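You operate a simulated robot arm through the tools that you are given. There is no shell and no other tool. Be economical: measure what you need, move in short steps, check, and stop when the job is done.

You are at the controls of a simulated two-armed robot. One attempt, no reset.

## Task
On the left part of the left bench, fold the rag in half and then in half again.

It is judged by the outcome, as a careful person would: the job done as asked, and still so three seconds after it is handed in. It fails if anything else is knocked over, pushed out of place, dropped, spilled or broken. Flat cloth is picked up by pressing the open fingertips on it (5 to 10 N) and closing them slowly along it; thin cloth reads only 2 to 8 mm in the jaws.

## Robot
Two 7-joint arms with two-finger parallel grippers on one trunk, on a base that drives. Base frame: it is fixed to the floor where the robot stands at the start and does not move with it; the origin is under the middle of the robot, x ahead of it, y to its left, z up; the surface under the hand at the start is at about z = 810. Lengths are in mm, angles in degrees, forces in N, time in s.
The left shoulder is at the start at [70, 134, 1101], the right one opposite. With the tool pointing down near the work surface each hand reaches from about 180 to 660 mm from the robot's upright axis, wherever it stands, measured 20 degrees to its own side. Places, roughly: left part of the left bench [700, 300, 800]. Payload 1.57 kg a hand.
The tool frame of a hand sits at the grasp point between the pads (the TCP): z along the fingers, y along the line on which they close. The tips reach 30 mm beyond it. The gripper opens to 80 mm. The fingers are 17 mm wide and 12 mm thick; the gripper's body (40 by 82 mm) begins 80 mm behind the TCP.
Orientation is that of the tool frame in the base frame, as a unit quaternion [x, y, z, w]. With the fingers straight down and closing along the base's y, the tool's x points along the base's -x, its y along +y and its z along -z.

## Interface
- The arms move only by the tool move_arm. It takes "left_moves", "right_moves" or both (then of equal length, played together; a hand with none holds still); each is a list of rows, each a list of 3 entries, a list of its own where there are three numbers: the finger opening in mm, from 0 to 80, then the shift along the tool's x, y, z in units of 20 mm (1.0 is 20 mm), then the turn, a rotation vector about the tool's x, y, z in units of 6 degrees (1.0 is 6 degrees). In form: [[gripper, [x, y, z], [rx, ry, rz]], ...]. A call has 1 to 8 rows; each row shifts and turns the commanded pose from where the row before left it, along the tool's axes as they then stand. A call with a number of a shift or a turn outside -1 to 1 is refused whole. Rows are played at 5 a second. More than 50 mm and 8.6 degrees between two rows, or a gripper value outside its range, and nothing of the call is played. Where a pose cannot be reached the arm comes as near as it can. A force on the tool above 40 N (or 10 N above the force at the start of the call, whichever is more), or a blocked arm, ends the call early, and 0.2 s more pass. The fingers move at their own pace (about 153 mm/s each) and stop on an object; they squeeze with about 31 N. The grip force told is the motor's: it shows also when the fingers shut on nothing. Time passes only in rows, and 0.2 s behind the last, so rows that do not move let the fingers close. The reply holds the time, the measured pose of the TCP, the force on the tool along the base axes, the opening and the grip force, in the units named above and with some noise, with the torque about the TCP (base axes, N m) and any sound that the robot's microphone picked up.
- Cameras (640 x 400 px; columns grow to the right, rows downward): "scene" is now at [124.4, 22.5, 1312.4]; the picture's right is [0.29, -0.96, 0.00], its down [-0.70, -0.21, -0.68] and it looks along [0.65, 0.20, -0.73] (base axes); focal length 275 px, centre (320, 200). "left" rides on the left gripper at [72, 7, -122] in its tool frame; the picture's right is [-0.09, 1.00, 0.00], its down [-0.84, -0.08, -0.54] and it looks along [-0.54, -0.05, 0.84] (tool axes); focal length 238 px, centre (320, 200). "right" rides on the right gripper at [72, -7, -122] in its tool frame; the picture's right is [0.09, 1.00, 0.00], its down [-0.84, 0.08, -0.54] and it looks along [-0.54, 0.05, 0.84] (tool axes); focal length 238 px, centre (320, 200). There is no depth. A picture from a camera that has moved, and an enlarged one, comes with that camera's place and axes in the base frame and with its lens.
- get_image(camera): a new picture of that camera. No time passes.
- raise_lower(by): slides the trunk up (or, below 0, down) by that many mm; the arms and the scene camera ride with it, the base frame stays. It gives what a move gives, with no picture.
- roll_base(legs): drives the robot by 1 to 6 legs, each [ahead, left, turn to the left] in mm, mm and degrees, along the robot's own axes; the way and the turn of a leg run together, so that a leg with both is an arc; at most 1500 mm and 180 degrees a leg. The arms and the cameras ride along, it lands a little off, and it stops where it bumps. It gives what a move gives.
- head_to(pan, tilt): turns the head with the scene camera to pan (to the left, within 86 degrees either way) and tilt (down, from -29 to 69), counted from straight ahead of the robot. It gives what a move gives.
- enlarge(camera, box): a new picture of the part [left, top, right, bottom] of that camera's present view, enlarged. No time passes.
- close_job(): hands the job in; it is judged then, once.

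Go step by step. Nothing tells you exact positions but the pictures and the camera data: compare them with the known pose of the tool, close in by small moves and look again before you grip or let go. The budget is 120 turns and 88 pictures, counting those below and the enlarged ones. Unless the task says otherwise, let go and move clear before handing in, and close with one line.

The tools are called after "Request:" by a JSON object that holds its "fn" and its "kwargs". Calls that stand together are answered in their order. move_arm: Moves the arms, as the interface text tells. Its arguments: {"type":"object","properties":{"left_moves":{"type":"array","items":{"type":"array"}},"right_moves":{"type":"array","items":{"type":"array"}}},"required":[]} The other tools are called the same way: raise_lower (by) slides the trunk up or down; roll_base (legs) drives the base; head_to (pan, tilt) turns the head that bears the scene camera; get_image (camera) takes a picture; enlarge (camera, box) takes an enlarged picture of a part of a camera's view; close_job () hands the job in.

At the start:

```text
clock: 0.0
left_position: [476.0, 256.0, 1053.0]
left_tcp_rot: [-0.001, 1.0, 0.0, 0.0]
left_contact_force: [1.1, 0.8, 0.2]
left_moment: [0.0, -0.01, -0.03]
left_width: 79.9
left_finger_force: 0.1
right_position: [454.2, -98.1, 1049.6]
right_tcp_rot: [-0.001, 1.0, 0.0, 0.001]
right_contact_force: [0.2, 0.2, 0.2]
right_moment: [0.02, 0.04, 0.0]
right_width: 80.0
right_finger_force: 0.1
trunk travel left (down, up): [-675.0, 265.0]
robot x, y, heading: [3.4, 1.2, 0.1]
head pan, tilt: [16.6, 46.9]
```

scene: 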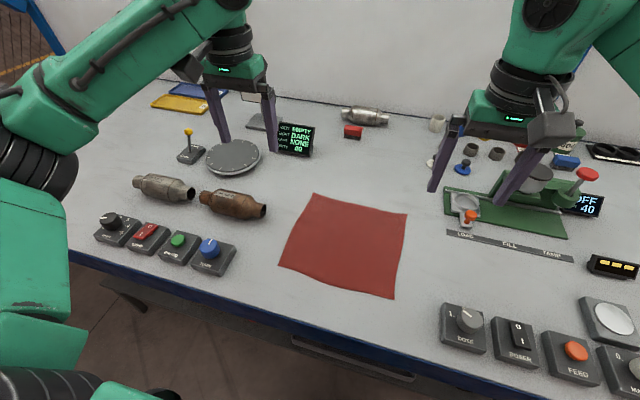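
right: 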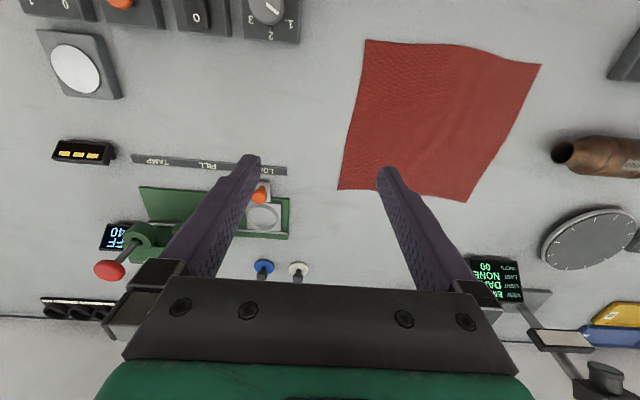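
left: 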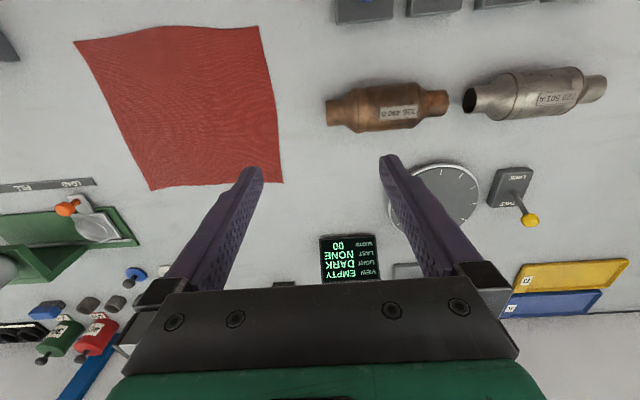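

The red rag lies flat at about x 375–597, y −50–188. I plan to fold the near edge over the far edge with both hands, then fold the left half over the right. First I'll bring both hands above the near corners.

Request:
{"fn": "move_arm", "kwargs": {"left_moves": [[40, [0.55, -0.58, 0.9], [0, 0, 0]], [40, [0.55, -0.58, 0.9], [0, 0, 0]], [40, [0.55, -0.58, 0.9], [0, 0, 0]], [40, [0.55, -0.58, 0.9], [0, 0, 0]], [40, [0.55, -0.58, 0.9], [0, 0, 0]], [40, [0.55, -0.58, 0.9], [0, 0, 0]], [40, [0.55, -0.58, 0.9], [0, 0, 0]], [40, [0.5, -0.58, 0.9], [0, 0, 0]]], "right_moves": [[40, [0.4, 0.45, 0.9], [0, 0, 0]], [40, [0.4, 0.45, 0.9], [0, 0, 0]], [40, [0.4, 0.45, 0.9], [0, 0, 0]], [40, [0.4, 0.45, 0.9], [0, 0, 0]], [40, [0.4, 0.45, 0.9], [0, 0, 0]], [40, [0.4, 0.45, 0.9], [0, 0, 0]], [40, [0.4, 0.45, 0.9], [0, 0, 0]], [40, [0.4, 0.45, 0.9], [0, 0, 0]]]}}

Request:
{"fn": "get_image", "kwargs": {"camera": "left"}}

Request:
{"fn": "get_image", "kwargs": {"camera": "right"}}

Request:
{"fn": "get_image", "kwargs": {"camera": "scene"}}

```text
clock: 1.8
left_position: [389.1, 162.6, 907.9]
left_tcp_rot: [-0.001, 1.0, 0.0, 0.0]
left_contact_force: [-0.1, 0.7, -0.8]
left_moment: [0.01, -0.03, 0.01]
left_width: 40.0
left_finger_force: 0.1
right_position: [388.7, -28.4, 906.2]
right_tcp_rot: [0.0, 1.0, 0.0, 0.0]
right_contact_force: [0.8, -0.2, -0.8]
right_moment: [-0.02, -0.02, -0.04]
right_width: 40.2
right_finger_force: 0.1
trunk travel left (down, up): [-675.0, 265.0]
robot x, y, heading: [1.7, 2.1, -0.0]
head pan, tilt: [16.6, 46.9]
```

```text
84 pictures are left
camera left: at [318.2, 169.0, 1030.3], right [0.09, 1.0, 0.0], down [0.84, -0.08, 0.54], along [0.54, -0.05, -0.84], focal length 238 px, centre (320, 200)
```

left: 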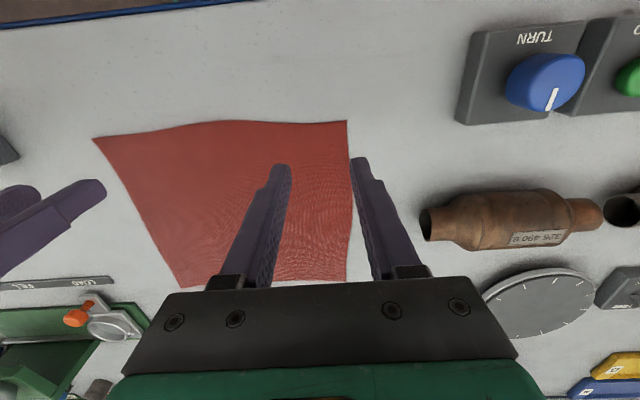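

```text
83 pictures are left
camera right: at [317.1, -36.2, 1028.0], right [-0.09, 1.0, 0.0], down [0.84, 0.08, 0.54], along [0.54, 0.05, -0.84], focal length 238 px, centre (320, 200)
```

right: 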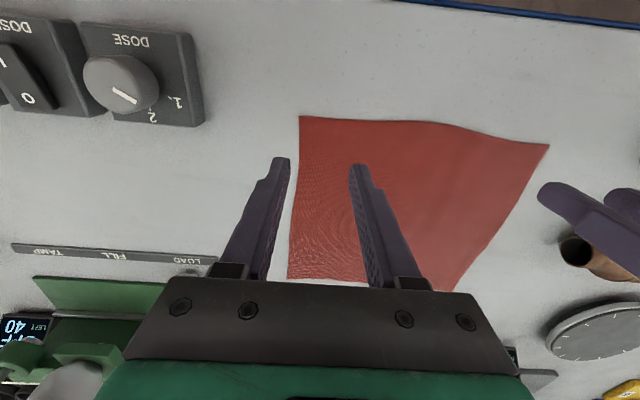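

```text
82 pictures are left
camera scene: at [124.5, 22.6, 1312.5], right [0.29, -0.96, 0.0], down [-0.7, -0.21, -0.68], along [0.65, 0.2, -0.73], focal length 275 px, centre (320, 200)
```

scene: 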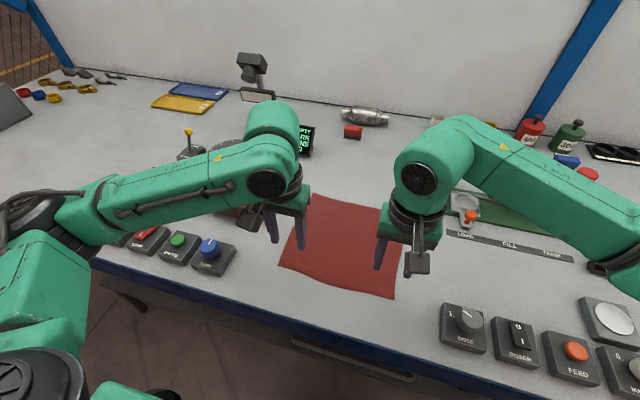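

The near corners are at about [378, 188] and [372, −50]. I'll line the fingertips up just inside the near edge and go down to just above the cloth.

Request:
{"fn": "move_arm", "kwargs": {"left_moves": [[30, [0, -0.2, 0.8], [0, 0, 0]], [30, [0, 0, 0.8], [0, 0, 0]], [30, [0, 0, 0.8], [0, 0, 0]], [30, [0, 0, 0.75], [0, 0, 0]], [30, [0, 0, 0], [0, 0, 0]]], "right_moves": [[30, [0.3, 0.3, 0.8], [0, 0, 0]], [30, [0, 0, 0.8], [0, 0, 0]], [30, [0, 0, 0.8], [0, 0, 0]], [30, [0, 0, 0.65], [0, 0, 0]], [30, [0, 0, 0], [0, 0, 0]]]}}

Request:
{"fn": "get_image", "kwargs": {"camera": "left"}}

Request:
{"fn": "get_image", "kwargs": {"camera": "right"}}

```text
clock: 3.0
left_position: [388.3, 157.9, 844.7]
left_tcp_rot: [-0.001, 1.0, 0.001, 0.0]
left_contact_force: [0.0, 0.2, 0.1]
left_moment: [0.0, 0.0, 0.0]
left_width: 29.9
left_finger_force: 0.0
right_position: [384.6, -21.2, 844.0]
right_tcp_rot: [-0.001, 1.0, 0.0, 0.001]
right_contact_force: [0.2, -0.7, 0.3]
right_moment: [-0.01, -0.01, 0.01]
right_width: 30.2
right_finger_force: 0.1
trunk travel left (down, up): [-675.0, 265.0]
robot x, y, heading: [3.0, -1.0, -0.4]
head pan, tilt: [16.6, 46.9]
```

```text
81 pictures are left
camera left: at [316.9, 164.8, 967.7], right [0.09, 1.0, 0.0], down [0.84, -0.08, 0.54], along [0.54, -0.05, -0.84], focal length 238 px, centre (320, 200)
```

left: 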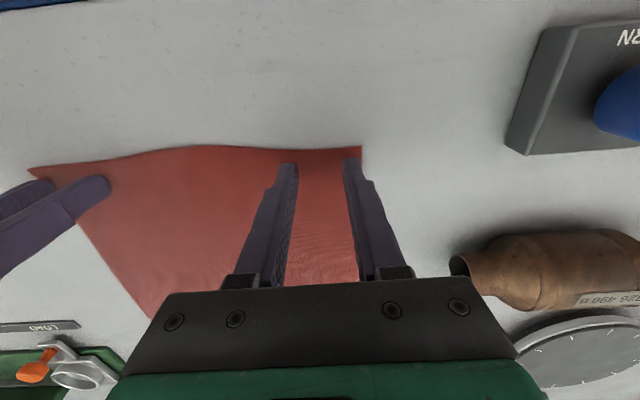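

```text
80 pictures are left
camera right: at [312.6, -29.1, 966.8], right [-0.09, 1.0, 0.0], down [0.84, 0.08, 0.54], along [0.54, 0.05, -0.84], focal length 238 px, centre (320, 200)
```

right: 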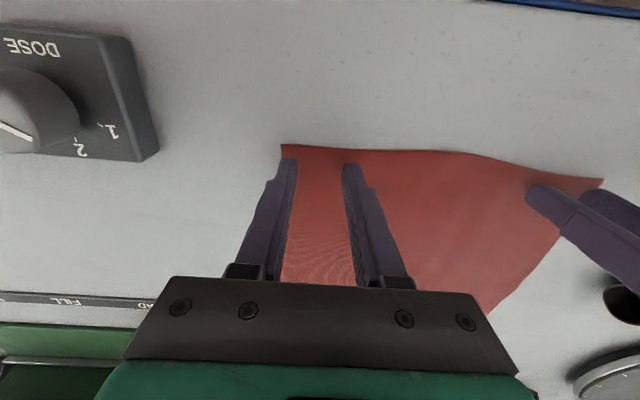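

Both grippers sit over the corners, a few millimetres above the cloth. Next I'll press down gently.

Request:
{"fn": "move_arm", "kwargs": {"left_moves": [[30, [0, 0, 0.15], [0, 0, 0]], [30, [0, 0, 0.15], [0, 0, 0]], [30, [0, 0, 0.1], [0, 0, 0]], [30, [0, 0, 0], [0, 0, 0]]], "right_moves": [[30, [0, 0, 0.15], [0, 0, 0]], [30, [0, 0, 0.15], [0, 0, 0]], [30, [0, 0, 0.1], [0, 0, 0]], [30, [0, 0, 0], [0, 0, 0]]]}}

```text
clock: 4.0
left_position: [387.2, 158.6, 841.7]
left_tcp_rot: [0.0, 1.0, 0.0, 0.004]
left_contact_force: [4.6, 1.1, 24.3]
left_moment: [0.11, -0.03, -0.01]
left_width: 30.2
left_finger_force: 0.1
right_position: [383.2, -21.6, 841.5]
right_tcp_rot: [0.0, 1.0, 0.002, 0.004]
right_contact_force: [7.6, -0.4, 37.8]
right_moment: [-0.45, -0.11, 0.1]
right_width: 29.9
right_finger_force: 0.1
trunk travel left (down, up): [-675.0, 265.0]
robot x, y, heading: [-0.3, 2.1, 0.0]
head pan, tilt: [16.6, 46.9]
```

The contact surface is at TCP z ≈ 841.5 and I'm pressing too hard. I'll back off to about 8 N before closing.

Request:
{"fn": "move_arm", "kwargs": {"left_moves": [[30, [0, 0, -0.16], [0, 0, 0]], [30, [0, 0, 0], [0, 0, 0]]], "right_moves": [[30, [0, 0, -0.21], [0, 0, 0]], [30, [0, 0, 0], [0, 0, 0]]]}}

```text
clock: 4.6
left_position: [385.5, 157.8, 840.2]
left_tcp_rot: [0.0, 1.0, 0.0, -0.001]
left_contact_force: [0.8, -1.9, 11.9]
left_moment: [0.0, -0.03, 0.01]
left_width: 30.0
left_finger_force: 0.1
right_position: [383.0, -21.5, 841.0]
right_tcp_rot: [-0.001, 1.0, 0.0, 0.001]
right_contact_force: [2.3, 2.4, 18.6]
right_moment: [-0.02, -0.01, 0.01]
right_width: 30.0
right_finger_force: 0.0
trunk travel left (down, up): [-675.0, 265.0]
robot x, y, heading: [-2.6, -2.4, 0.1]
head pan, tilt: [16.6, 46.9]
```

Request:
{"fn": "move_arm", "kwargs": {"left_moves": [[30, [0, 0, -0.04], [0, 0, 0]], [27, [0, 0, 0], [0, 0, 0]], [23, [0, 0, 0], [0, 0, 0]], [19, [0, 0, 0], [0, 0, 0]], [15, [0, 0, 0], [0, 0, 0]], [11, [0, 0, 0], [0, 0, 0]], [7, [0, 0, 0], [0, 0, 0]], [3, [0, 0, 0], [0, 0, 0]]], "right_moves": [[30, [0, 0, -0.1], [0, 0, 0]], [27, [0, 0, 0], [0, 0, 0]], [23, [0, 0, 0], [0, 0, 0]], [19, [0, 0, 0], [0, 0, 0]], [15, [0, 0, 0], [0, 0, 0]], [11, [0, 0, 0], [0, 0, 0]], [7, [0, 0, 0], [0, 0, 0]], [3, [0, 0, 0], [0, 0, 0]]]}}

Request:
{"fn": "get_image", "kwargs": {"camera": "left"}}

Request:
{"fn": "get_image", "kwargs": {"camera": "right"}}

```text
clock: 6.4
left_position: [388.2, 158.7, 841.0]
left_tcp_rot: [0.0, 1.0, 0.0, 0.0]
left_contact_force: [-0.1, -0.3, 0.5]
left_moment: [-0.02, 0.02, 0.0]
left_width: 3.3
left_finger_force: 0.5
right_position: [385.1, -21.0, 842.6]
right_tcp_rot: [0.0, 1.0, 0.0, 0.0]
right_contact_force: [-0.5, 0.6, 0.5]
right_moment: [0.01, 0.01, 0.04]
right_width: 3.2
right_finger_force: 0.0
trunk travel left (down, up): [-675.0, 265.0]
robot x, y, heading: [1.5, 1.4, 0.1]
head pan, tilt: [16.6, 46.9]
```

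```text
79 pictures are left
camera left: at [316.8, 165.3, 964.5], right [0.09, 1.0, 0.0], down [0.84, -0.08, 0.54], along [0.54, -0.05, -0.84], focal length 238 px, centre (320, 200)
```

left: 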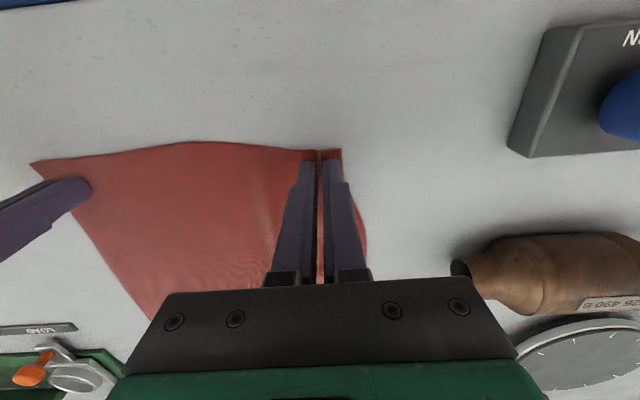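

```text
78 pictures are left
camera right: at [312.5, -28.6, 965.3], right [-0.09, 1.0, 0.0], down [0.84, 0.08, 0.54], along [0.54, 0.05, -0.84], focal length 238 px, centre (320, 200)
```

right: 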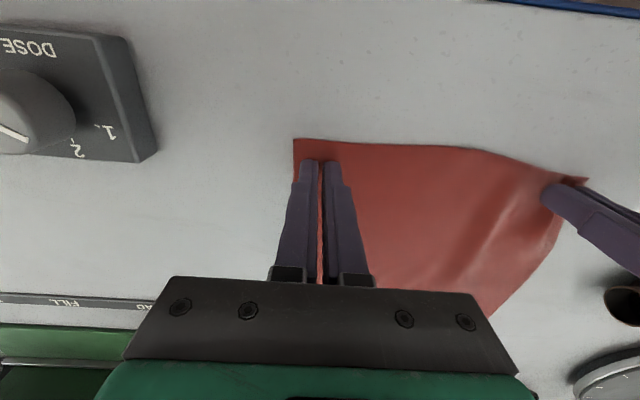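

The left hand has gathered the cloth, but the right isn't clear. I'll close both fully and read the widths.

Request:
{"fn": "move_arm", "kwargs": {"left_moves": [[0, [0, 0, 0], [0, 0, 0]], [0, [0, 0, 0], [0, 0, 0]]], "right_moves": [[0, [0, 0, 0], [0, 0, 0]], [0, [0, 0, 0], [0, 0, 0]]]}}

Request:
{"fn": "enlarge", "kwargs": {"camera": "right", "box": [260, 120, 420, 220]}}

```text
clock: 7.0
left_position: [388.3, 158.4, 842.4]
left_tcp_rot: [-0.001, 1.0, 0.001, 0.0]
left_contact_force: [-0.7, 1.0, 0.5]
left_moment: [-0.01, -0.01, 0.02]
left_width: 2.1
left_finger_force: 23.9
right_position: [384.5, -20.5, 843.1]
right_tcp_rot: [0.001, 1.0, 0.0, 0.0]
right_contact_force: [-0.7, -0.4, 0.2]
right_moment: [-0.01, -0.02, -0.02]
right_width: 0.0
right_finger_force: 21.4
trunk travel left (down, up): [-675.0, 265.0]
robot x, y, heading: [-0.3, -1.8, 0.2]
head pan, tilt: [16.6, 46.9]
```

```text
4.00 times, centred on (340, 170) of right
camera zoom: at [312.5, -28.6, 965.3], right [-0.09, 1.0, 0.0], down [0.84, 0.08, 0.54], along [0.54, 0.05, -0.84], focal length 953 px, centre (240, 320)
```

zoom: 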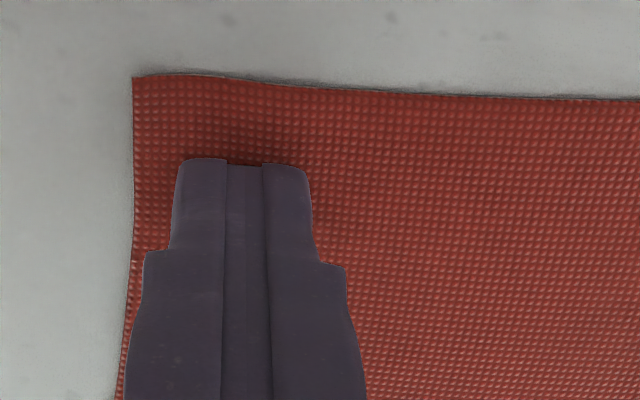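

The left hand holds cloth (2.1 mm), but the right closed on nothing. I'll redo the right with a little more pressure, slightly closer to the edge.

Request:
{"fn": "move_arm", "kwargs": {"right_moves": [[0, [0.2, 0, -0.3], [0, 0, 0]], [30, [0, 0, 0], [0, 0, 0]], [30, [0, 0, 0.3], [0, 0, 0]], [30, [0, 0, 0.08], [0, 0, 0]], [30, [0, 0, 0], [0, 0, 0]]]}}

```text
clock: 8.2
left_position: [387.8, 158.3, 842.5]
left_tcp_rot: [-0.001, 1.0, 0.0, 0.001]
left_contact_force: [0.4, -0.3, 0.3]
left_moment: [0.01, 0.02, 0.03]
left_width: 2.4
left_finger_force: 23.6
right_position: [380.9, -20.6, 841.4]
right_tcp_rot: [0.0, 1.0, 0.0, 0.0]
right_contact_force: [-0.2, -0.2, 2.4]
right_moment: [0.0, 0.01, -0.01]
right_width: 30.1
right_finger_force: 0.0
trunk travel left (down, up): [-675.0, 265.0]
robot x, y, heading: [-0.2, 1.2, 0.0]
head pan, tilt: [16.6, 46.9]
```

Request:
{"fn": "move_arm", "kwargs": {"right_moves": [[30, [0, 0, 0.05], [0, 0, 0]], [30, [0, 0, 0], [0, 0, 0]]]}}

```text
clock: 8.8
left_position: [387.1, 159.6, 840.7]
left_tcp_rot: [0.0, 1.0, 0.001, 0.0]
left_contact_force: [-0.7, -0.3, 0.4]
left_moment: [-0.02, 0.03, 0.03]
left_width: 2.1
left_finger_force: 24.0
right_position: [379.5, -20.1, 841.5]
right_tcp_rot: [0.0, 1.0, 0.001, 0.001]
right_contact_force: [2.3, -0.7, 12.7]
right_moment: [0.01, -0.01, -0.02]
right_width: 30.1
right_finger_force: 0.1
trunk travel left (down, up): [-675.0, 265.0]
robot x, y, heading: [0.6, -0.8, -0.0]
head pan, tilt: [16.6, 46.9]
```

Request:
{"fn": "move_arm", "kwargs": {"right_moves": [[26, [0, 0, -0.01], [0, 0, 0]], [22, [0, 0, 0], [0, 0, 0]], [18, [0, 0, 0], [0, 0, 0]], [14, [0, 0, 0], [0, 0, 0]], [10, [0, 0, 0], [0, 0, 0]], [6, [0, 0, 0], [0, 0, 0]], [0, [0, 0, 0], [0, 0, 0]], [0, [0, 0, 0], [0, 0, 0]]]}}

Request:
{"fn": "get_image", "kwargs": {"camera": "right"}}

```text
clock: 10.6
left_position: [386.8, 159.0, 842.8]
left_tcp_rot: [-0.001, 1.0, 0.0, 0.001]
left_contact_force: [-0.1, -3.3, -0.2]
left_moment: [-0.14, 0.04, 0.03]
left_width: 2.3
left_finger_force: 23.9
right_position: [378.9, -20.5, 842.2]
right_tcp_rot: [0.0, 1.0, 0.0, 0.001]
right_contact_force: [-0.7, 4.4, 20.3]
right_moment: [0.16, 0.11, -0.05]
right_width: 2.0
right_finger_force: 23.9
trunk travel left (down, up): [-675.0, 265.0]
robot x, y, heading: [-0.6, -1.3, -0.0]
head pan, tilt: [16.6, 46.9]
```

```text
76 pictures are left
camera right: at [306.2, -29.0, 963.3], right [-0.09, 1.0, 0.0], down [0.84, 0.08, 0.54], along [0.54, 0.05, -0.84], focal length 238 px, centre (320, 200)
```

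right: 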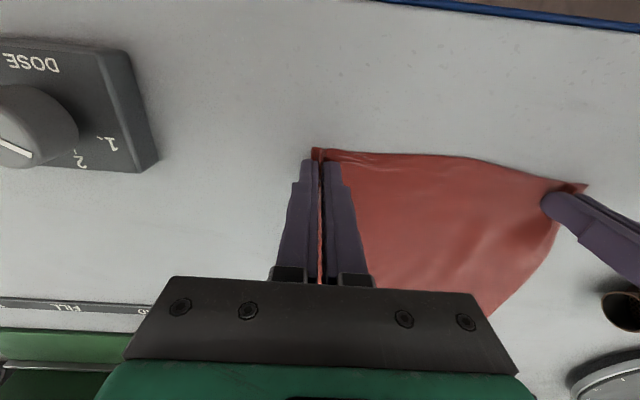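

Both hands hold cloth now (2.3 and 2.0 mm). I'll carry both corners up and forward on an arc, starting to tip the fingers forward in the second half.

Request:
{"fn": "move_arm", "kwargs": {"left_moves": [[0, [-0.1, 0, -0.86], [0, 0, 0]], [0, [-0.3, 0, -0.83], [0, 0, 0]], [0, [-0.49, 0, -0.76], [0, 0, 0]], [0, [-0.66, 0, -0.67], [0, 0, 0]], [0, [-0.8, 0, -0.55], [0, -1, 0]], [0, [-0.95, 0, -0.31], [0, -1, 0]], [0, [-1, 0, -0.04], [0, -1, 0]], [0, [-0.98, 0, 0.23], [0, -1, 0]]], "right_moves": [[0, [-0.1, 0, -0.86], [0, 0, 0]], [0, [-0.3, 0, -0.83], [0, 0, 0]], [0, [-0.49, 0, -0.76], [0, 0, 0]], [0, [-0.66, 0, -0.67], [0, 0, 0]], [0, [-0.8, 0, -0.55], [0, -1, 0]], [0, [-0.95, 0, -0.31], [0, -1, 0]], [0, [-1, 0, -0.04], [0, -1, 0]], [0, [-0.98, 0, 0.23], [0, -1, 0]]]}}

Request:
{"fn": "get_image", "kwargs": {"camera": "scene"}}

Request:
{"fn": "get_image", "kwargs": {"camera": "left"}}

```text
clock: 12.4
left_position: [494.5, 156.9, 929.2]
left_tcp_rot: [0.0, 0.978, 0.0, 0.208]
left_contact_force: [-0.4, -2.4, 0.5]
left_moment: [-0.06, 0.0, -0.03]
left_width: 2.2
left_finger_force: 23.4
right_position: [486.8, -22.1, 928.5]
right_tcp_rot: [0.0, 0.978, -0.001, 0.209]
right_contact_force: [0.3, 2.8, -0.3]
right_moment: [0.07, -0.01, 0.02]
right_width: 2.2
right_finger_force: 23.8
trunk travel left (down, up): [-675.0, 265.0]
robot x, y, heading: [3.4, 1.0, 0.0]
head pan, tilt: [16.6, 46.9]
```

```text
75 pictures are left
camera scene: at [124.6, 22.4, 1312.4], right [0.29, -0.96, 0.0], down [-0.7, -0.21, -0.68], along [0.65, 0.2, -0.73], focal length 275 px, centre (320, 200)
```

scene: 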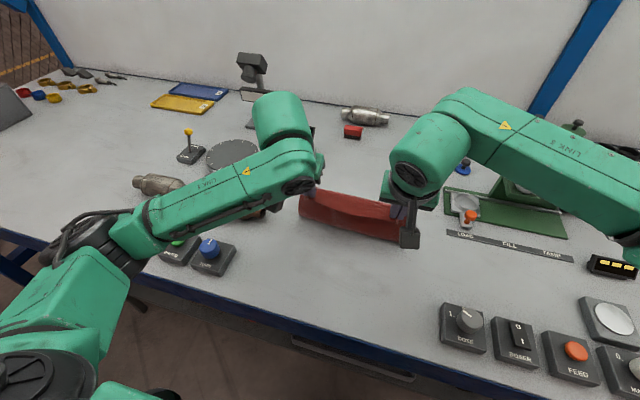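

```text
74 pictures are left
camera left: at [378.8, 164.0, 1011.8], right [0.08, 1.0, 0.04], down [0.54, -0.08, 0.84], along [0.84, -0.05, -0.55], focal length 238 px, centre (320, 200)
```

left: 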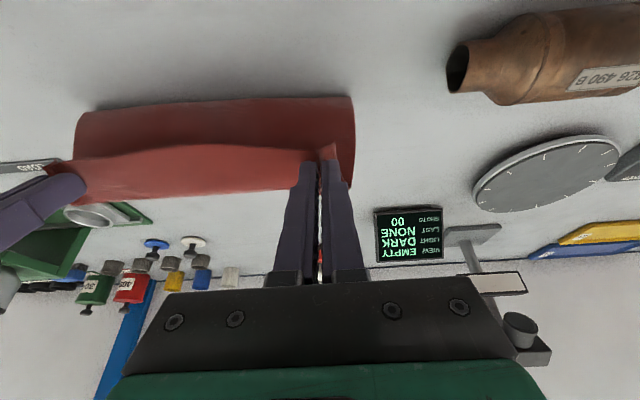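

The fold is forming cleanly. I'll continue the arc down towards the far edge, tipping the fingers forward, and stop just above it.

Request:
{"fn": "move_arm", "kwargs": {"left_moves": [[0, [-0.715, 0, 0.48], [0, -1, 0]], [0, [-0.54, 0, 0.66], [0, -1, 0]], [0, [-0.3, 0, 0.78], [0, -1, 0]], [0, [-0.08, 0, 0.81], [0, -1, 0]], [0, [0.22, 0, 0.8], [0, 0, 0]], [0, [0.32, 0, 0.76], [0, 0, 0]], [0, [0.5, 0, 0.72], [0, 0, 0]]], "right_moves": [[0, [-0.715, 0, 0.48], [0, -1, 0]], [0, [-0.54, 0, 0.66], [0, -1, 0]], [0, [-0.3, 0, 0.78], [0, -1, 0]], [0, [-0.08, 0, 0.81], [0, -1, 0]], [0, [0.22, 0, 0.8], [0, 0, 0]], [0, [0.32, 0, 0.76], [0, 0, 0]], [0, [0.5, 0, 0.72], [0, 0, 0]]]}}

Request:
{"fn": "get_image", "kwargs": {"camera": "scene"}}

Request:
{"fn": "get_image", "kwargs": {"camera": "left"}}

Request:
{"fn": "get_image", "kwargs": {"camera": "right"}}

```text
clock: 14.0
left_position: [571.5, 159.6, 854.4]
left_tcp_rot: [0.0, 0.914, 0.0, 0.407]
left_contact_force: [-0.4, -2.7, 0.3]
left_moment: [-0.07, -0.01, -0.02]
left_width: 2.2
left_finger_force: 23.4
right_position: [563.7, -20.4, 852.1]
right_tcp_rot: [-0.001, 0.913, 0.0, 0.407]
right_contact_force: [0.1, 3.3, -0.1]
right_moment: [0.04, -0.02, 0.08]
right_width: 2.2
right_finger_force: 24.1
trunk travel left (down, up): [-675.0, 265.0]
robot x, y, heading: [5.2, -1.3, -0.1]
head pan, tilt: [16.6, 46.9]
```

```text
73 pictures are left
camera scene: at [124.9, 22.4, 1312.4], right [0.29, -0.96, 0.0], down [-0.7, -0.21, -0.68], along [0.65, 0.2, -0.73], focal length 275 px, centre (320, 200)
```

scene: 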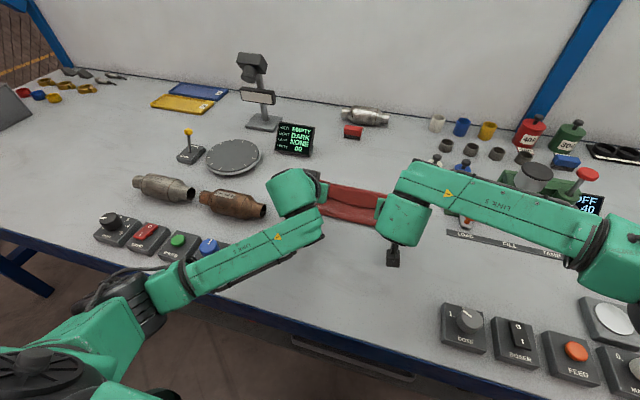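

```text
72 pictures are left
camera left: at [433.8, 165.3, 882.5], right [0.06, 1.0, 0.07], down [0.16, -0.08, 0.98], along [0.99, -0.05, -0.16], focal length 238 px, centre (320, 200)
```

left: 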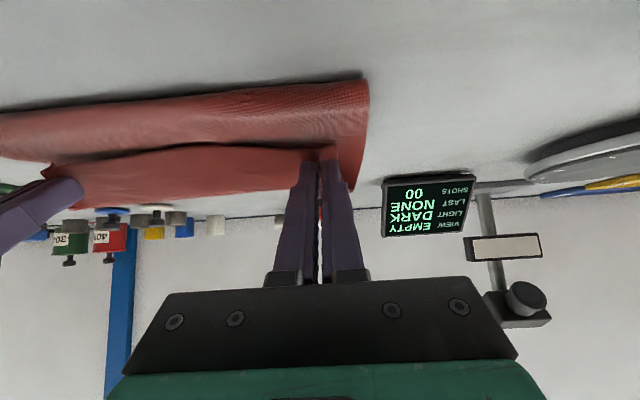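

```text
71 pictures are left
camera right: at [424.7, -28.6, 881.4], right [-0.06, 1.0, -0.07], down [0.16, 0.08, 0.98], along [0.99, 0.05, -0.16], focal length 238 px, centre (320, 200)
```

right: 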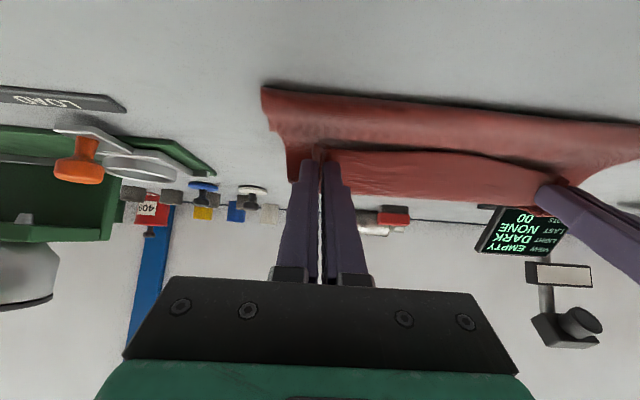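

Request:
{"fn": "enlarge", "kwargs": {"camera": "scene", "box": [260, 150, 420, 250]}}

```text
4.00 times, centred on (340, 200) of scene
camera zoom: at [124.9, 22.4, 1312.4], right [0.29, -0.96, 0.0], down [-0.7, -0.21, -0.68], along [0.65, 0.2, -0.73], focal length 1100 px, centre (240, 200)
```

zoom: 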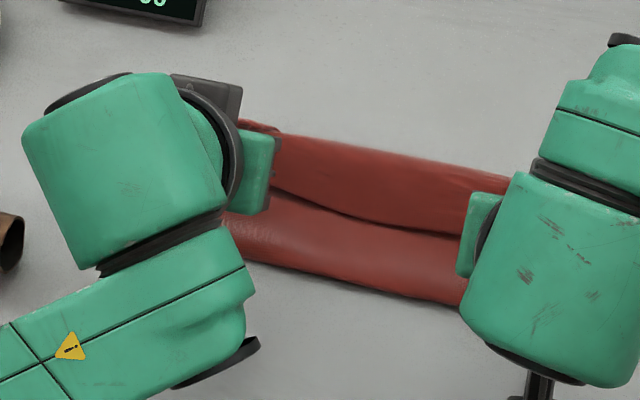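

The held edge trails back under the fingertips, as you'd expect with hands above the cloth. I'll raise it a little and let go in the air, so the hem can spring straight and fall onto the far edge.

Request:
{"fn": "move_arm", "kwargs": {"left_moves": [[0, [-0.69, 0, -0.28], [0, 0, 0]], [0, [0, 0, 0], [0, 0, 0]], [24, [0, 0, 0], [0, 0, 0]], [24, [0, 0, 0], [0, 0, 0]], [24, [0, 0, 0], [0, 0, 0]]], "right_moves": [[0, [-0.69, 0, -0.28], [0, 0, 0]], [0, [0, 0, 0], [0, 0, 0]], [24, [0, 0, 0], [0, 0, 0]], [24, [0, 0, 0], [0, 0, 0]], [24, [0, 0, 0], [0, 0, 0]]]}}

Request:
{"fn": "get_image", "kwargs": {"camera": "left"}}

Request:
{"fn": "enlarge", "kwargs": {"camera": "scene", "box": [260, 150, 420, 250]}}

```text
clock: 15.2
left_position: [575.4, 158.8, 868.2]
left_tcp_rot: [0.0, 0.914, 0.0, 0.406]
left_contact_force: [0.5, 0.4, 0.4]
left_moment: [-0.01, 0.03, 0.0]
left_width: 23.7
left_finger_force: 0.0
right_position: [568.2, -22.1, 866.8]
right_tcp_rot: [0.0, 0.914, -0.001, 0.407]
right_contact_force: [-0.4, 0.1, -0.1]
right_moment: [-0.05, -0.03, 0.01]
right_width: 24.2
right_finger_force: 0.0
trunk travel left (down, up): [-675.0, 265.0]
robot x, y, heading: [-0.6, -1.4, 0.2]
head pan, tilt: [16.6, 46.9]
```

```text
69 pictures are left
camera left: at [438.1, 165.9, 897.0], right [0.06, 1.0, 0.07], down [0.16, -0.08, 0.98], along [0.99, -0.05, -0.16], focal length 238 px, centre (320, 200)
```

left: 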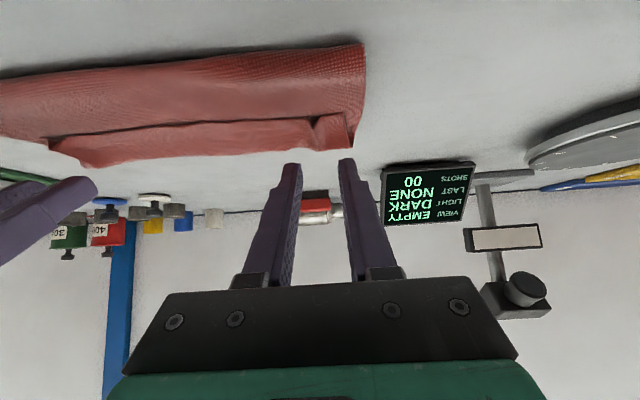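

```text
4.00 times, centred on (340, 200) of scene
camera zoom: at [124.4, 22.5, 1312.4], right [0.29, -0.96, 0.0], down [-0.7, -0.21, -0.68], along [0.65, 0.2, -0.73], focal length 1100 px, centre (240, 200)
```

zoom: 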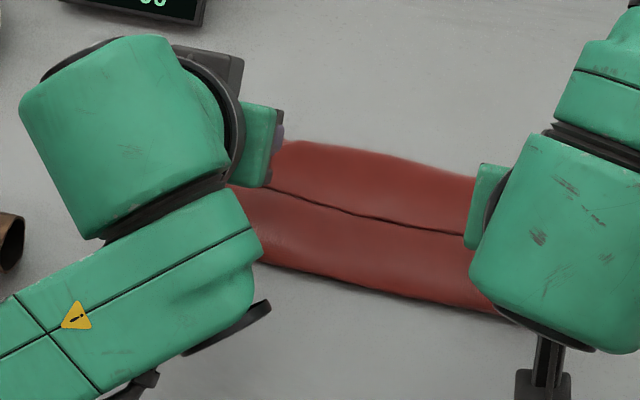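

The hem stayed folded back. I'll lift the hands straight up and look at it properly.

Request:
{"fn": "move_arm", "kwargs": {"left_moves": [[30, [0, 0, -0.6], [0, 0, 0]], [30, [-0.743, 0.4, -0.669], [0, 1, 0]], [30, [-0.67, 0.4, -0.743], [0, 1, 0]], [30, [-0.588, 0.6, -0.809], [0, 1, 0]], [30, [-0.5, 0.6, -0.866], [0, 1, 0]], [30, [-0.407, 0.6, -0.914], [0, 1, 0]], [30, [-0.309, 0.6, -0.951], [0, 1, 0]], [30, [-0.208, 0.6, -0.978], [0, 1, 0]]], "right_moves": [[30, [0, 0, -0.6], [0, 0, 0]], [30, [-0.743, -0.4, -0.669], [0, 1, 0]], [30, [-0.67, -0.4, -0.743], [0, 1, 0]], [30, [-0.588, -0.6, -0.809], [0, 1, 0]], [30, [-0.5, -0.6, -0.866], [0, 1, 0]], [30, [-0.407, -0.6, -0.914], [0, 1, 0]], [30, [-0.309, -0.6, -0.951], [0, 1, 0]], [30, [-0.208, -0.6, -0.978], [0, 1, 0]]]}}

Request:
{"fn": "get_image", "kwargs": {"camera": "left"}}

Request:
{"fn": "enlarge", "kwargs": {"camera": "scene", "box": [240, 140, 440, 265]}}

Request:
{"fn": "get_image", "kwargs": {"camera": "right"}}

```text
clock: 17.0
left_position: [568.8, 233.7, 1015.9]
left_tcp_rot: [-0.001, 0.999, 0.0, 0.051]
left_contact_force: [-0.1, 0.5, -0.1]
left_moment: [0.0, 0.02, -0.02]
left_width: 29.9
left_finger_force: 0.1
right_position: [558.8, -96.3, 1015.5]
right_tcp_rot: [-0.001, 0.999, 0.001, 0.052]
right_contact_force: [-0.4, -0.5, -0.5]
right_moment: [0.01, 0.0, -0.03]
right_width: 30.2
right_finger_force: 0.1
trunk travel left (down, up): [-675.0, 265.0]
robot x, y, heading: [2.6, 2.5, 0.2]
head pan, tilt: [16.6, 46.9]
```

```text
67 pictures are left
camera left: at [485.1, 241.1, 1131.2], right [0.09, 1.0, 0.01], down [0.78, -0.08, 0.62], along [0.62, -0.05, -0.78], focal length 238 px, centre (320, 200)
```

left: 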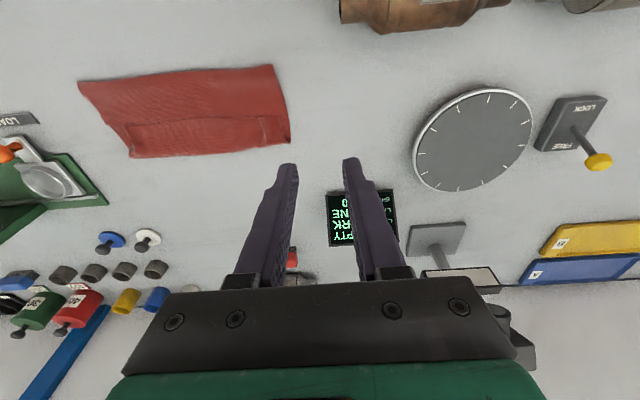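

```text
3.20 times, centred on (340, 202) of scene
camera zoom: at [124.5, 22.4, 1312.3], right [0.29, -0.96, 0.0], down [-0.7, -0.21, -0.68], along [0.65, 0.2, -0.73], focal length 880 px, centre (256, 192)
```

zoom: 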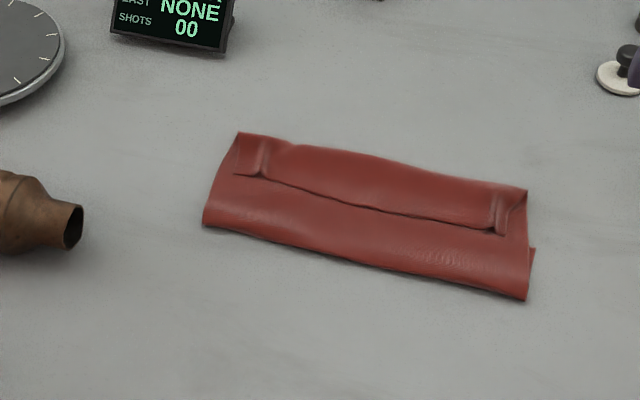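

```text
65 pictures are left
camera right: at [475.5, -104.2, 1130.3], right [-0.09, 1.0, -0.01], down [0.78, 0.08, 0.63], along [0.62, 0.05, -0.78], focal length 238 px, centre (320, 200)
```

right: 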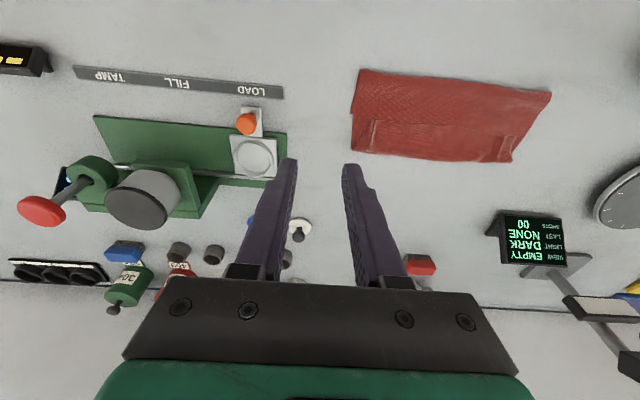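

The near edge came over too far and left a 38 mm hem folded back on top, with its edge at x≈574. I'll pinch that hem edge with both hands and lift the rag to hang free. Then I'll lay the lower half going forward and the upper half coming back, so the hands never have to invert the cloth.

Request:
{"fn": "move_arm", "kwargs": {"left_moves": [[30, [-0.106, -0.525, 0.95], [0, 1, 0]], [30, [-0.106, -0.525, 0.95], [0, 0, 0]], [30, [-0.106, -0.525, 0.95], [0, 0, 0]], [30, [-0.106, -0.525, 0.95], [0, 0, 0]], [30, [-0.106, -0.525, 0.95], [0, 0, 0]], [30, [-0.106, -0.525, 0.95], [0, 0, 0]], [30, [-0.106, -0.525, 0.95], [0, 0, 0]], [30, [-0.106, -0.525, 0.9], [0, 0, 0]]], "right_moves": [[30, [-0.15, 0.525, 0.95], [0, 1, 0]], [30, [-0.15, 0.525, 0.95], [0, 0, 0]], [30, [-0.15, 0.525, 0.95], [0, 0, 0]], [30, [-0.15, 0.525, 0.95], [0, 0, 0]], [30, [-0.15, 0.525, 0.95], [0, 0, 0]], [30, [-0.15, 0.525, 0.95], [0, 0, 0]], [30, [-0.15, 0.525, 0.95], [0, 0, 0]], [30, [-0.15, 0.525, 0.9], [0, 0, 0]]]}}

Request:
{"fn": "get_image", "kwargs": {"camera": "left"}}

Request:
{"fn": "get_image", "kwargs": {"camera": "right"}}

```text
clock: 18.8
left_position: [587.7, 150.4, 865.9]
left_tcp_rot: [-0.001, 1.0, 0.0, 0.0]
left_contact_force: [-0.2, -0.1, -0.5]
left_moment: [0.01, 0.03, 0.0]
left_width: 30.1
left_finger_force: 0.0
right_position: [575.9, -16.7, 864.2]
right_tcp_rot: [0.0, 1.0, 0.0, 0.001]
right_contact_force: [0.2, -0.5, -0.2]
right_moment: [0.04, 0.0, 0.02]
right_width: 30.0
right_finger_force: 0.0
right hand out of reach, approached as far as the arm can: row 7, 8
trunk travel left (down, up): [-675.0, 265.0]
robot x, y, heading: [-0.2, -1.9, -0.1]
head pan, tilt: [16.6, 46.9]
```

```text
64 pictures are left
camera left: at [516.7, 156.2, 988.0], right [0.09, 1.0, 0.0], down [0.84, -0.08, 0.54], along [0.54, -0.05, -0.84], focal length 238 px, centre (320, 200)
```

left: 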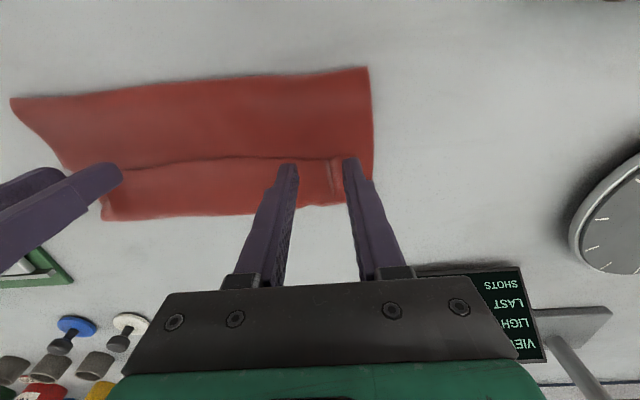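

```text
63 pictures are left
camera right: at [504.0, -24.2, 986.3], right [-0.09, 1.0, 0.0], down [0.84, 0.08, 0.54], along [0.54, 0.05, -0.84], focal length 238 px, centre (320, 200)
```

right: 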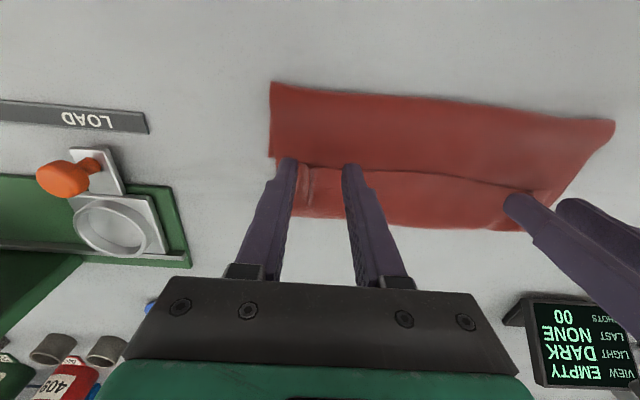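

The right hand is at the limit of its reach, so I'll drive the base forward 40 mm and then step both hands back over the hem.

Request:
{"fn": "roll_base", "kwargs": {"legs": [[40, 0, 0]]}}

Request:
{"fn": "get_image", "kwargs": {"camera": "right"}}

Request:
{"fn": "get_image", "kwargs": {"camera": "left"}}

```text
clock: 19.7
left_position: [625.5, 149.8, 868.3]
left_tcp_rot: [0.0, 1.0, 0.0, 0.0]
left_contact_force: [-0.3, 1.0, 0.3]
left_moment: [0.01, 0.0, -0.03]
left_width: 30.0
left_finger_force: 0.1
right_position: [613.7, -15.1, 866.6]
right_tcp_rot: [0.0, 1.0, 0.0, 0.002]
right_contact_force: [0.0, 0.0, -0.5]
right_moment: [-0.01, 0.01, 0.0]
right_width: 30.1
right_finger_force: 0.1
trunk travel left (down, up): [-675.0, 265.0]
robot x, y, heading: [39.8, 2.2, -0.1]
head pan, tilt: [16.6, 46.9]
```

```text
62 pictures are left
camera right: at [541.0, -23.6, 988.3], right [-0.09, 1.0, 0.0], down [0.83, 0.08, 0.54], along [0.54, 0.05, -0.84], focal length 238 px, centre (320, 200)
```

right: 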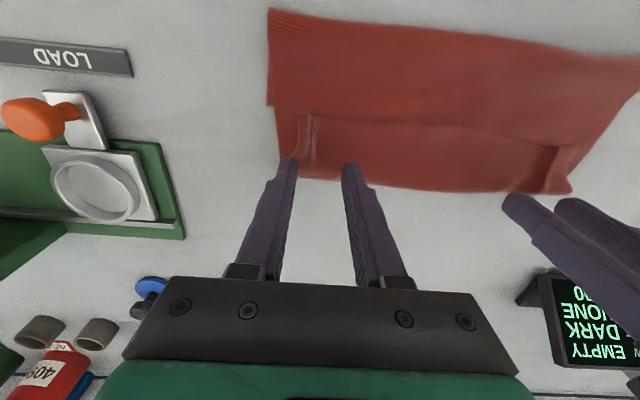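

```text
61 pictures are left
camera left: at [553.8, 156.5, 989.9], right [0.09, 1.0, 0.0], down [0.84, -0.08, 0.54], along [0.54, -0.05, -0.84], focal length 238 px, centre (320, 200)
```

left: 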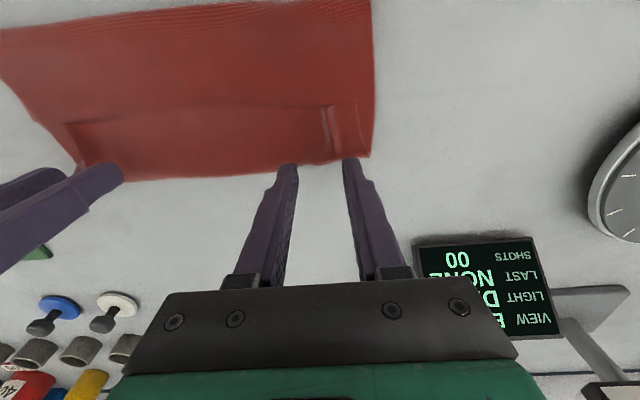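

Request:
{"fn": "enlarge", "kwargs": {"camera": "left", "box": [260, 70, 420, 170]}}

Request:
{"fn": "enlarge", "kwargs": {"camera": "right", "box": [260, 90, 420, 190]}}

```text
4.00 times, centred on (340, 120) of left
camera zoom: at [553.8, 156.5, 989.9], right [0.09, 1.0, 0.0], down [0.84, -0.08, 0.54], along [0.54, -0.05, -0.84], focal length 953 px, centre (240, 520)
```

zoom: 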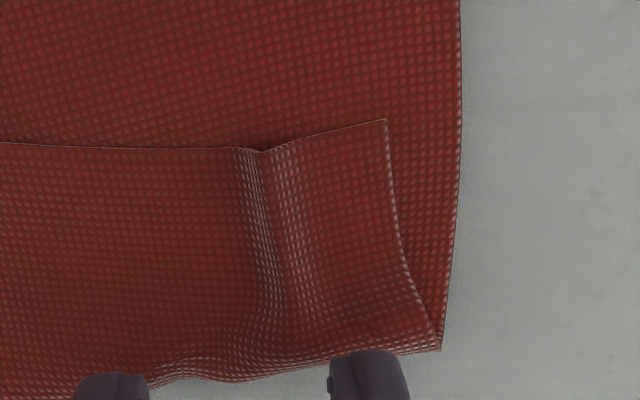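

```text
4.00 times, centred on (340, 140) of right
camera zoom: at [541.0, -23.6, 988.3], right [-0.09, 1.0, 0.0], down [0.83, 0.08, 0.54], along [0.54, 0.05, -0.84], focal length 953 px, centre (240, 440)
```

zoom: 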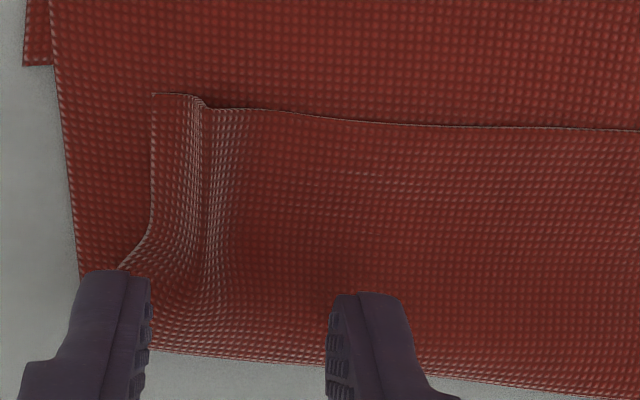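

The old pinches left grooves in the hem, so I'll pinch inboard of them, at y≈128 (left) and y≈5 (right).

Request:
{"fn": "move_arm", "kwargs": {"left_moves": [[30, [0.66, -0.55, 0], [0, 0, 0]], [30, [0.67, -0.55, 0], [0, 0, 0]], [30, [0, 0, 0.4], [0, 0, 0]], [30, [0, 0, 0.3], [0, 0, 0]], [30, [0, 0, 0], [0, 0, 0]]], "right_moves": [[30, [0.5, 0.5, 0], [0, 0, 0]], [30, [0.5, 0.5, 0], [0, 0, 0]], [30, [0, 0, 0.4], [0, 0, 0]], [30, [0, 0, 0.3], [0, 0, 0]], [30, [0, 0, 0], [0, 0, 0]]]}}

Request:
{"fn": "get_image", "kwargs": {"camera": "right"}}

Request:
{"fn": "get_image", "kwargs": {"camera": "left"}}

```text
clock: 20.9
left_position: [601.8, 126.8, 852.1]
left_tcp_rot: [0.001, 1.0, 0.001, 0.0]
left_contact_force: [0.0, -0.3, -0.5]
left_moment: [0.0, 0.0, 0.01]
left_width: 29.8
left_finger_force: 0.1
right_position: [595.4, 4.1, 850.3]
right_tcp_rot: [0.0, 1.0, 0.0, 0.0]
right_contact_force: [1.3, 0.8, -0.1]
right_moment: [0.04, 0.0, 0.03]
right_width: 30.2
right_finger_force: 0.1
trunk travel left (down, up): [-675.0, 265.0]
robot x, y, heading: [36.7, 2.9, 0.0]
head pan, tilt: [16.6, 46.9]
```

```text
58 pictures are left
camera right: at [523.2, -3.9, 972.9], right [-0.09, 1.0, 0.0], down [0.84, 0.08, 0.54], along [0.54, 0.05, -0.84], focal length 238 px, centre (320, 200)
```

right: 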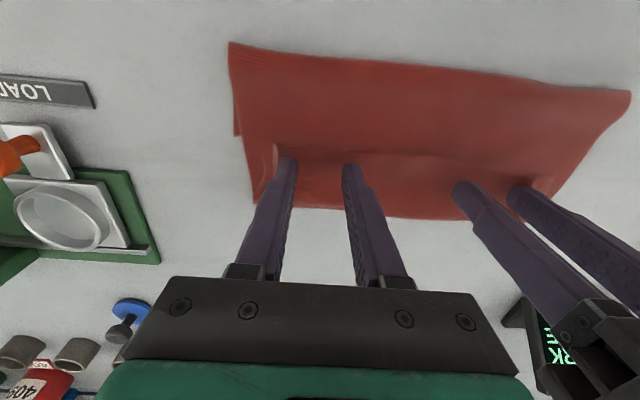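

```text
57 pictures are left
camera left: at [529.6, 134.6, 974.2], right [0.09, 1.0, 0.0], down [0.84, -0.08, 0.54], along [0.54, -0.05, -0.84], focal length 238 px, centre (320, 200)
```

left: 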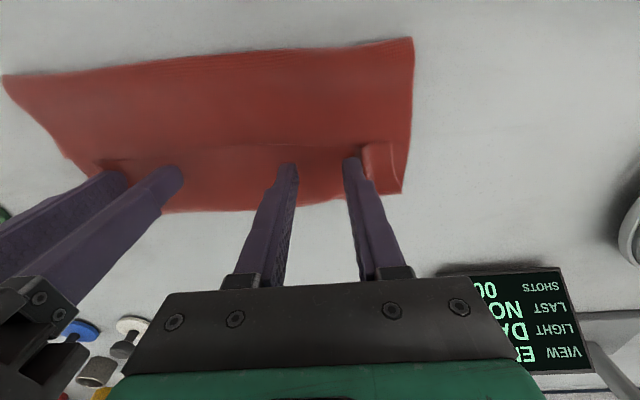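

Request:
{"fn": "move_arm", "kwargs": {"left_moves": [[30, [0, 0, 0.15], [0, 0, 0]], [30, [0, 0, 0.15], [0, 0, 0]], [30, [0, 0, 0], [0, 0, 0]]], "right_moves": [[30, [0, 0, 0.15], [0, 0, 0]], [30, [0, 0, 0.1], [0, 0, 0]], [30, [0, 0, 0], [0, 0, 0]]]}}

```text
clock: 21.7
left_position: [600.4, 128.5, 844.9]
left_tcp_rot: [0.0, 1.0, 0.0, 0.0]
left_contact_force: [-0.4, 0.4, 0.0]
left_moment: [0.02, 0.01, 0.03]
left_width: 30.0
left_finger_force: 0.0
right_position: [596.5, 4.1, 845.9]
right_tcp_rot: [0.0, 1.0, 0.001, 0.001]
right_contact_force: [0.1, -0.3, -0.4]
right_moment: [-0.03, 0.04, -0.02]
right_width: 30.0
right_finger_force: 0.0
trunk travel left (down, up): [-675.0, 265.0]
robot x, y, heading: [42.7, -2.2, -0.2]
head pan, tilt: [16.6, 46.9]
```

Request:
{"fn": "move_arm", "kwargs": {"left_moves": [[30, [0, 0, 0.1], [0, 0, 0]], [30, [0, 0, 0], [0, 0, 0]]], "right_moves": [[30, [0, 0, 0.13], [0, 0, 0]], [30, [0, 0, 0], [0, 0, 0]]]}}

```text
clock: 22.3
left_position: [600.4, 127.4, 845.3]
left_tcp_rot: [0.0, 1.0, -0.001, 0.001]
left_contact_force: [1.2, 0.9, 0.6]
left_moment: [-0.03, -0.02, 0.01]
left_width: 29.9
left_finger_force: 0.1
right_position: [596.2, 4.7, 843.7]
right_tcp_rot: [0.0, 1.0, 0.0, 0.001]
right_contact_force: [-0.5, 0.2, 0.3]
right_moment: [0.05, 0.03, 0.01]
right_width: 30.1
right_finger_force: 0.1
trunk travel left (down, up): [-675.0, 265.0]
robot x, y, heading: [43.0, -0.7, -0.1]
head pan, tilt: [16.6, 46.9]
```

Request:
{"fn": "move_arm", "kwargs": {"left_moves": [[30, [0, 0, 0.08], [0, 0, 0]], [30, [0, 0, 0], [0, 0, 0]]], "right_moves": [[30, [0, 0, 0.08], [0, 0, 0]], [30, [0, 0, 0], [0, 0, 0]]]}}

```text
clock: 22.9
left_position: [599.6, 129.0, 843.4]
left_tcp_rot: [0.0, 1.0, 0.0, -0.001]
left_contact_force: [0.4, 0.5, -0.3]
left_moment: [0.02, -0.03, 0.0]
left_width: 30.2
left_finger_force: 0.0
right_position: [595.1, 3.4, 843.7]
right_tcp_rot: [0.0, 1.0, 0.0, 0.001]
right_contact_force: [1.1, -0.1, 3.2]
right_moment: [-0.02, 0.02, -0.03]
right_width: 30.2
right_finger_force: 0.2
trunk travel left (down, up): [-675.0, 265.0]
robot x, y, heading: [34.5, -1.2, 0.1]
head pan, tilt: [16.6, 46.9]
```

Request:
{"fn": "move_arm", "kwargs": {"left_moves": [[30, [0, 0, 0.08], [0, 0, 0]], [30, [0, 0, 0], [0, 0, 0]]], "right_moves": [[30, [0, 0, 0.03], [0, 0, 0]], [30, [0, 0, 0], [0, 0, 0]]]}}

```text
clock: 23.5
left_position: [599.6, 126.7, 843.0]
left_tcp_rot: [-0.001, 1.0, 0.0, 0.001]
left_contact_force: [2.5, -0.3, 6.2]
left_moment: [0.08, -0.03, -0.01]
left_width: 30.0
left_finger_force: 0.0
right_position: [595.6, 3.7, 843.3]
right_tcp_rot: [0.0, 1.0, 0.0, 0.001]
right_contact_force: [0.6, -1.2, 3.0]
right_moment: [0.0, -0.01, 0.0]
right_width: 30.0
right_finger_force: 0.0
trunk travel left (down, up): [-675.0, 265.0]
robot x, y, heading: [39.6, 2.6, -0.2]
head pan, tilt: [16.6, 46.9]
```

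The left hand presses at 6 N. I'll add a little on the right and then close both slowly.

Request:
{"fn": "move_arm", "kwargs": {"left_moves": [[26, [0, 0, 0.01], [0, 0, 0]], [22, [0, 0, 0], [0, 0, 0]], [18, [0, 0, 0], [0, 0, 0]], [14, [0, 0, 0], [0, 0, 0]], [10, [0, 0, 0], [0, 0, 0]], [6, [0, 0, 0], [0, 0, 0]], [0, [0, 0, 0], [0, 0, 0]], [0, [0, 0, 0], [0, 0, 0]]], "right_moves": [[30, [0, 0, 0.05], [0, 0, 0]], [24, [0, 0, 0], [0, 0, 0]], [19, [0, 0, 0], [0, 0, 0]], [14, [0, 0, 0], [0, 0, 0]], [10, [0, 0, 0], [0, 0, 0]], [6, [0, 0, 0], [0, 0, 0]], [0, [0, 0, 0], [0, 0, 0]], [0, [0, 0, 0], [0, 0, 0]]]}}

Request:
{"fn": "get_image", "kwargs": {"camera": "left"}}

Request:
{"fn": "get_image", "kwargs": {"camera": "right"}}

```text
clock: 25.3
left_position: [597.7, 127.3, 843.6]
left_tcp_rot: [0.002, 1.0, -0.001, 0.002]
left_contact_force: [-0.9, -14.8, 4.0]
left_moment: [-0.49, 0.06, 0.1]
left_width: 2.2
left_finger_force: 23.6
right_position: [594.4, 4.8, 842.1]
right_tcp_rot: [-0.001, 1.0, 0.001, 0.001]
right_contact_force: [1.0, 15.7, 8.9]
right_moment: [0.49, 0.03, -0.07]
right_width: 2.6
right_finger_force: 24.5
trunk travel left (down, up): [-675.0, 265.0]
robot x, y, heading: [35.8, 3.7, -0.0]
head pan, tilt: [16.6, 46.9]
```

```text
56 pictures are left
camera left: at [527.0, 134.0, 964.7], right [0.09, 1.0, 0.0], down [0.84, -0.08, 0.54], along [0.54, -0.05, -0.84], focal length 238 px, centre (320, 200)
```

left: 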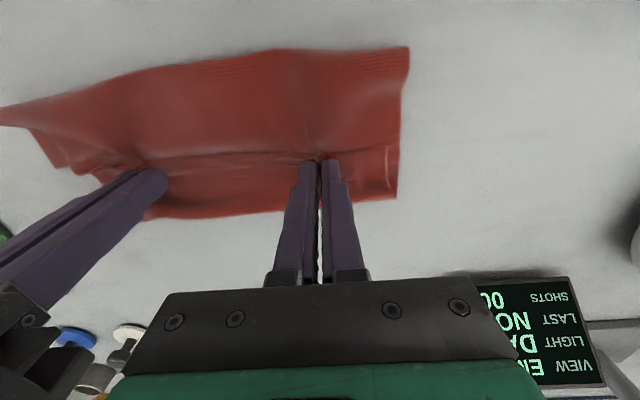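

```text
55 pictures are left
camera right: at [521.5, -3.1, 964.2], right [-0.09, 1.0, 0.0], down [0.83, 0.08, 0.55], along [0.54, 0.05, -0.84], focal length 238 px, centre (320, 200)
```

right: 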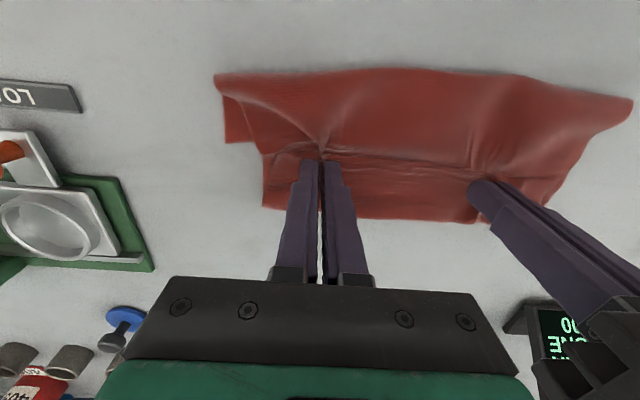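

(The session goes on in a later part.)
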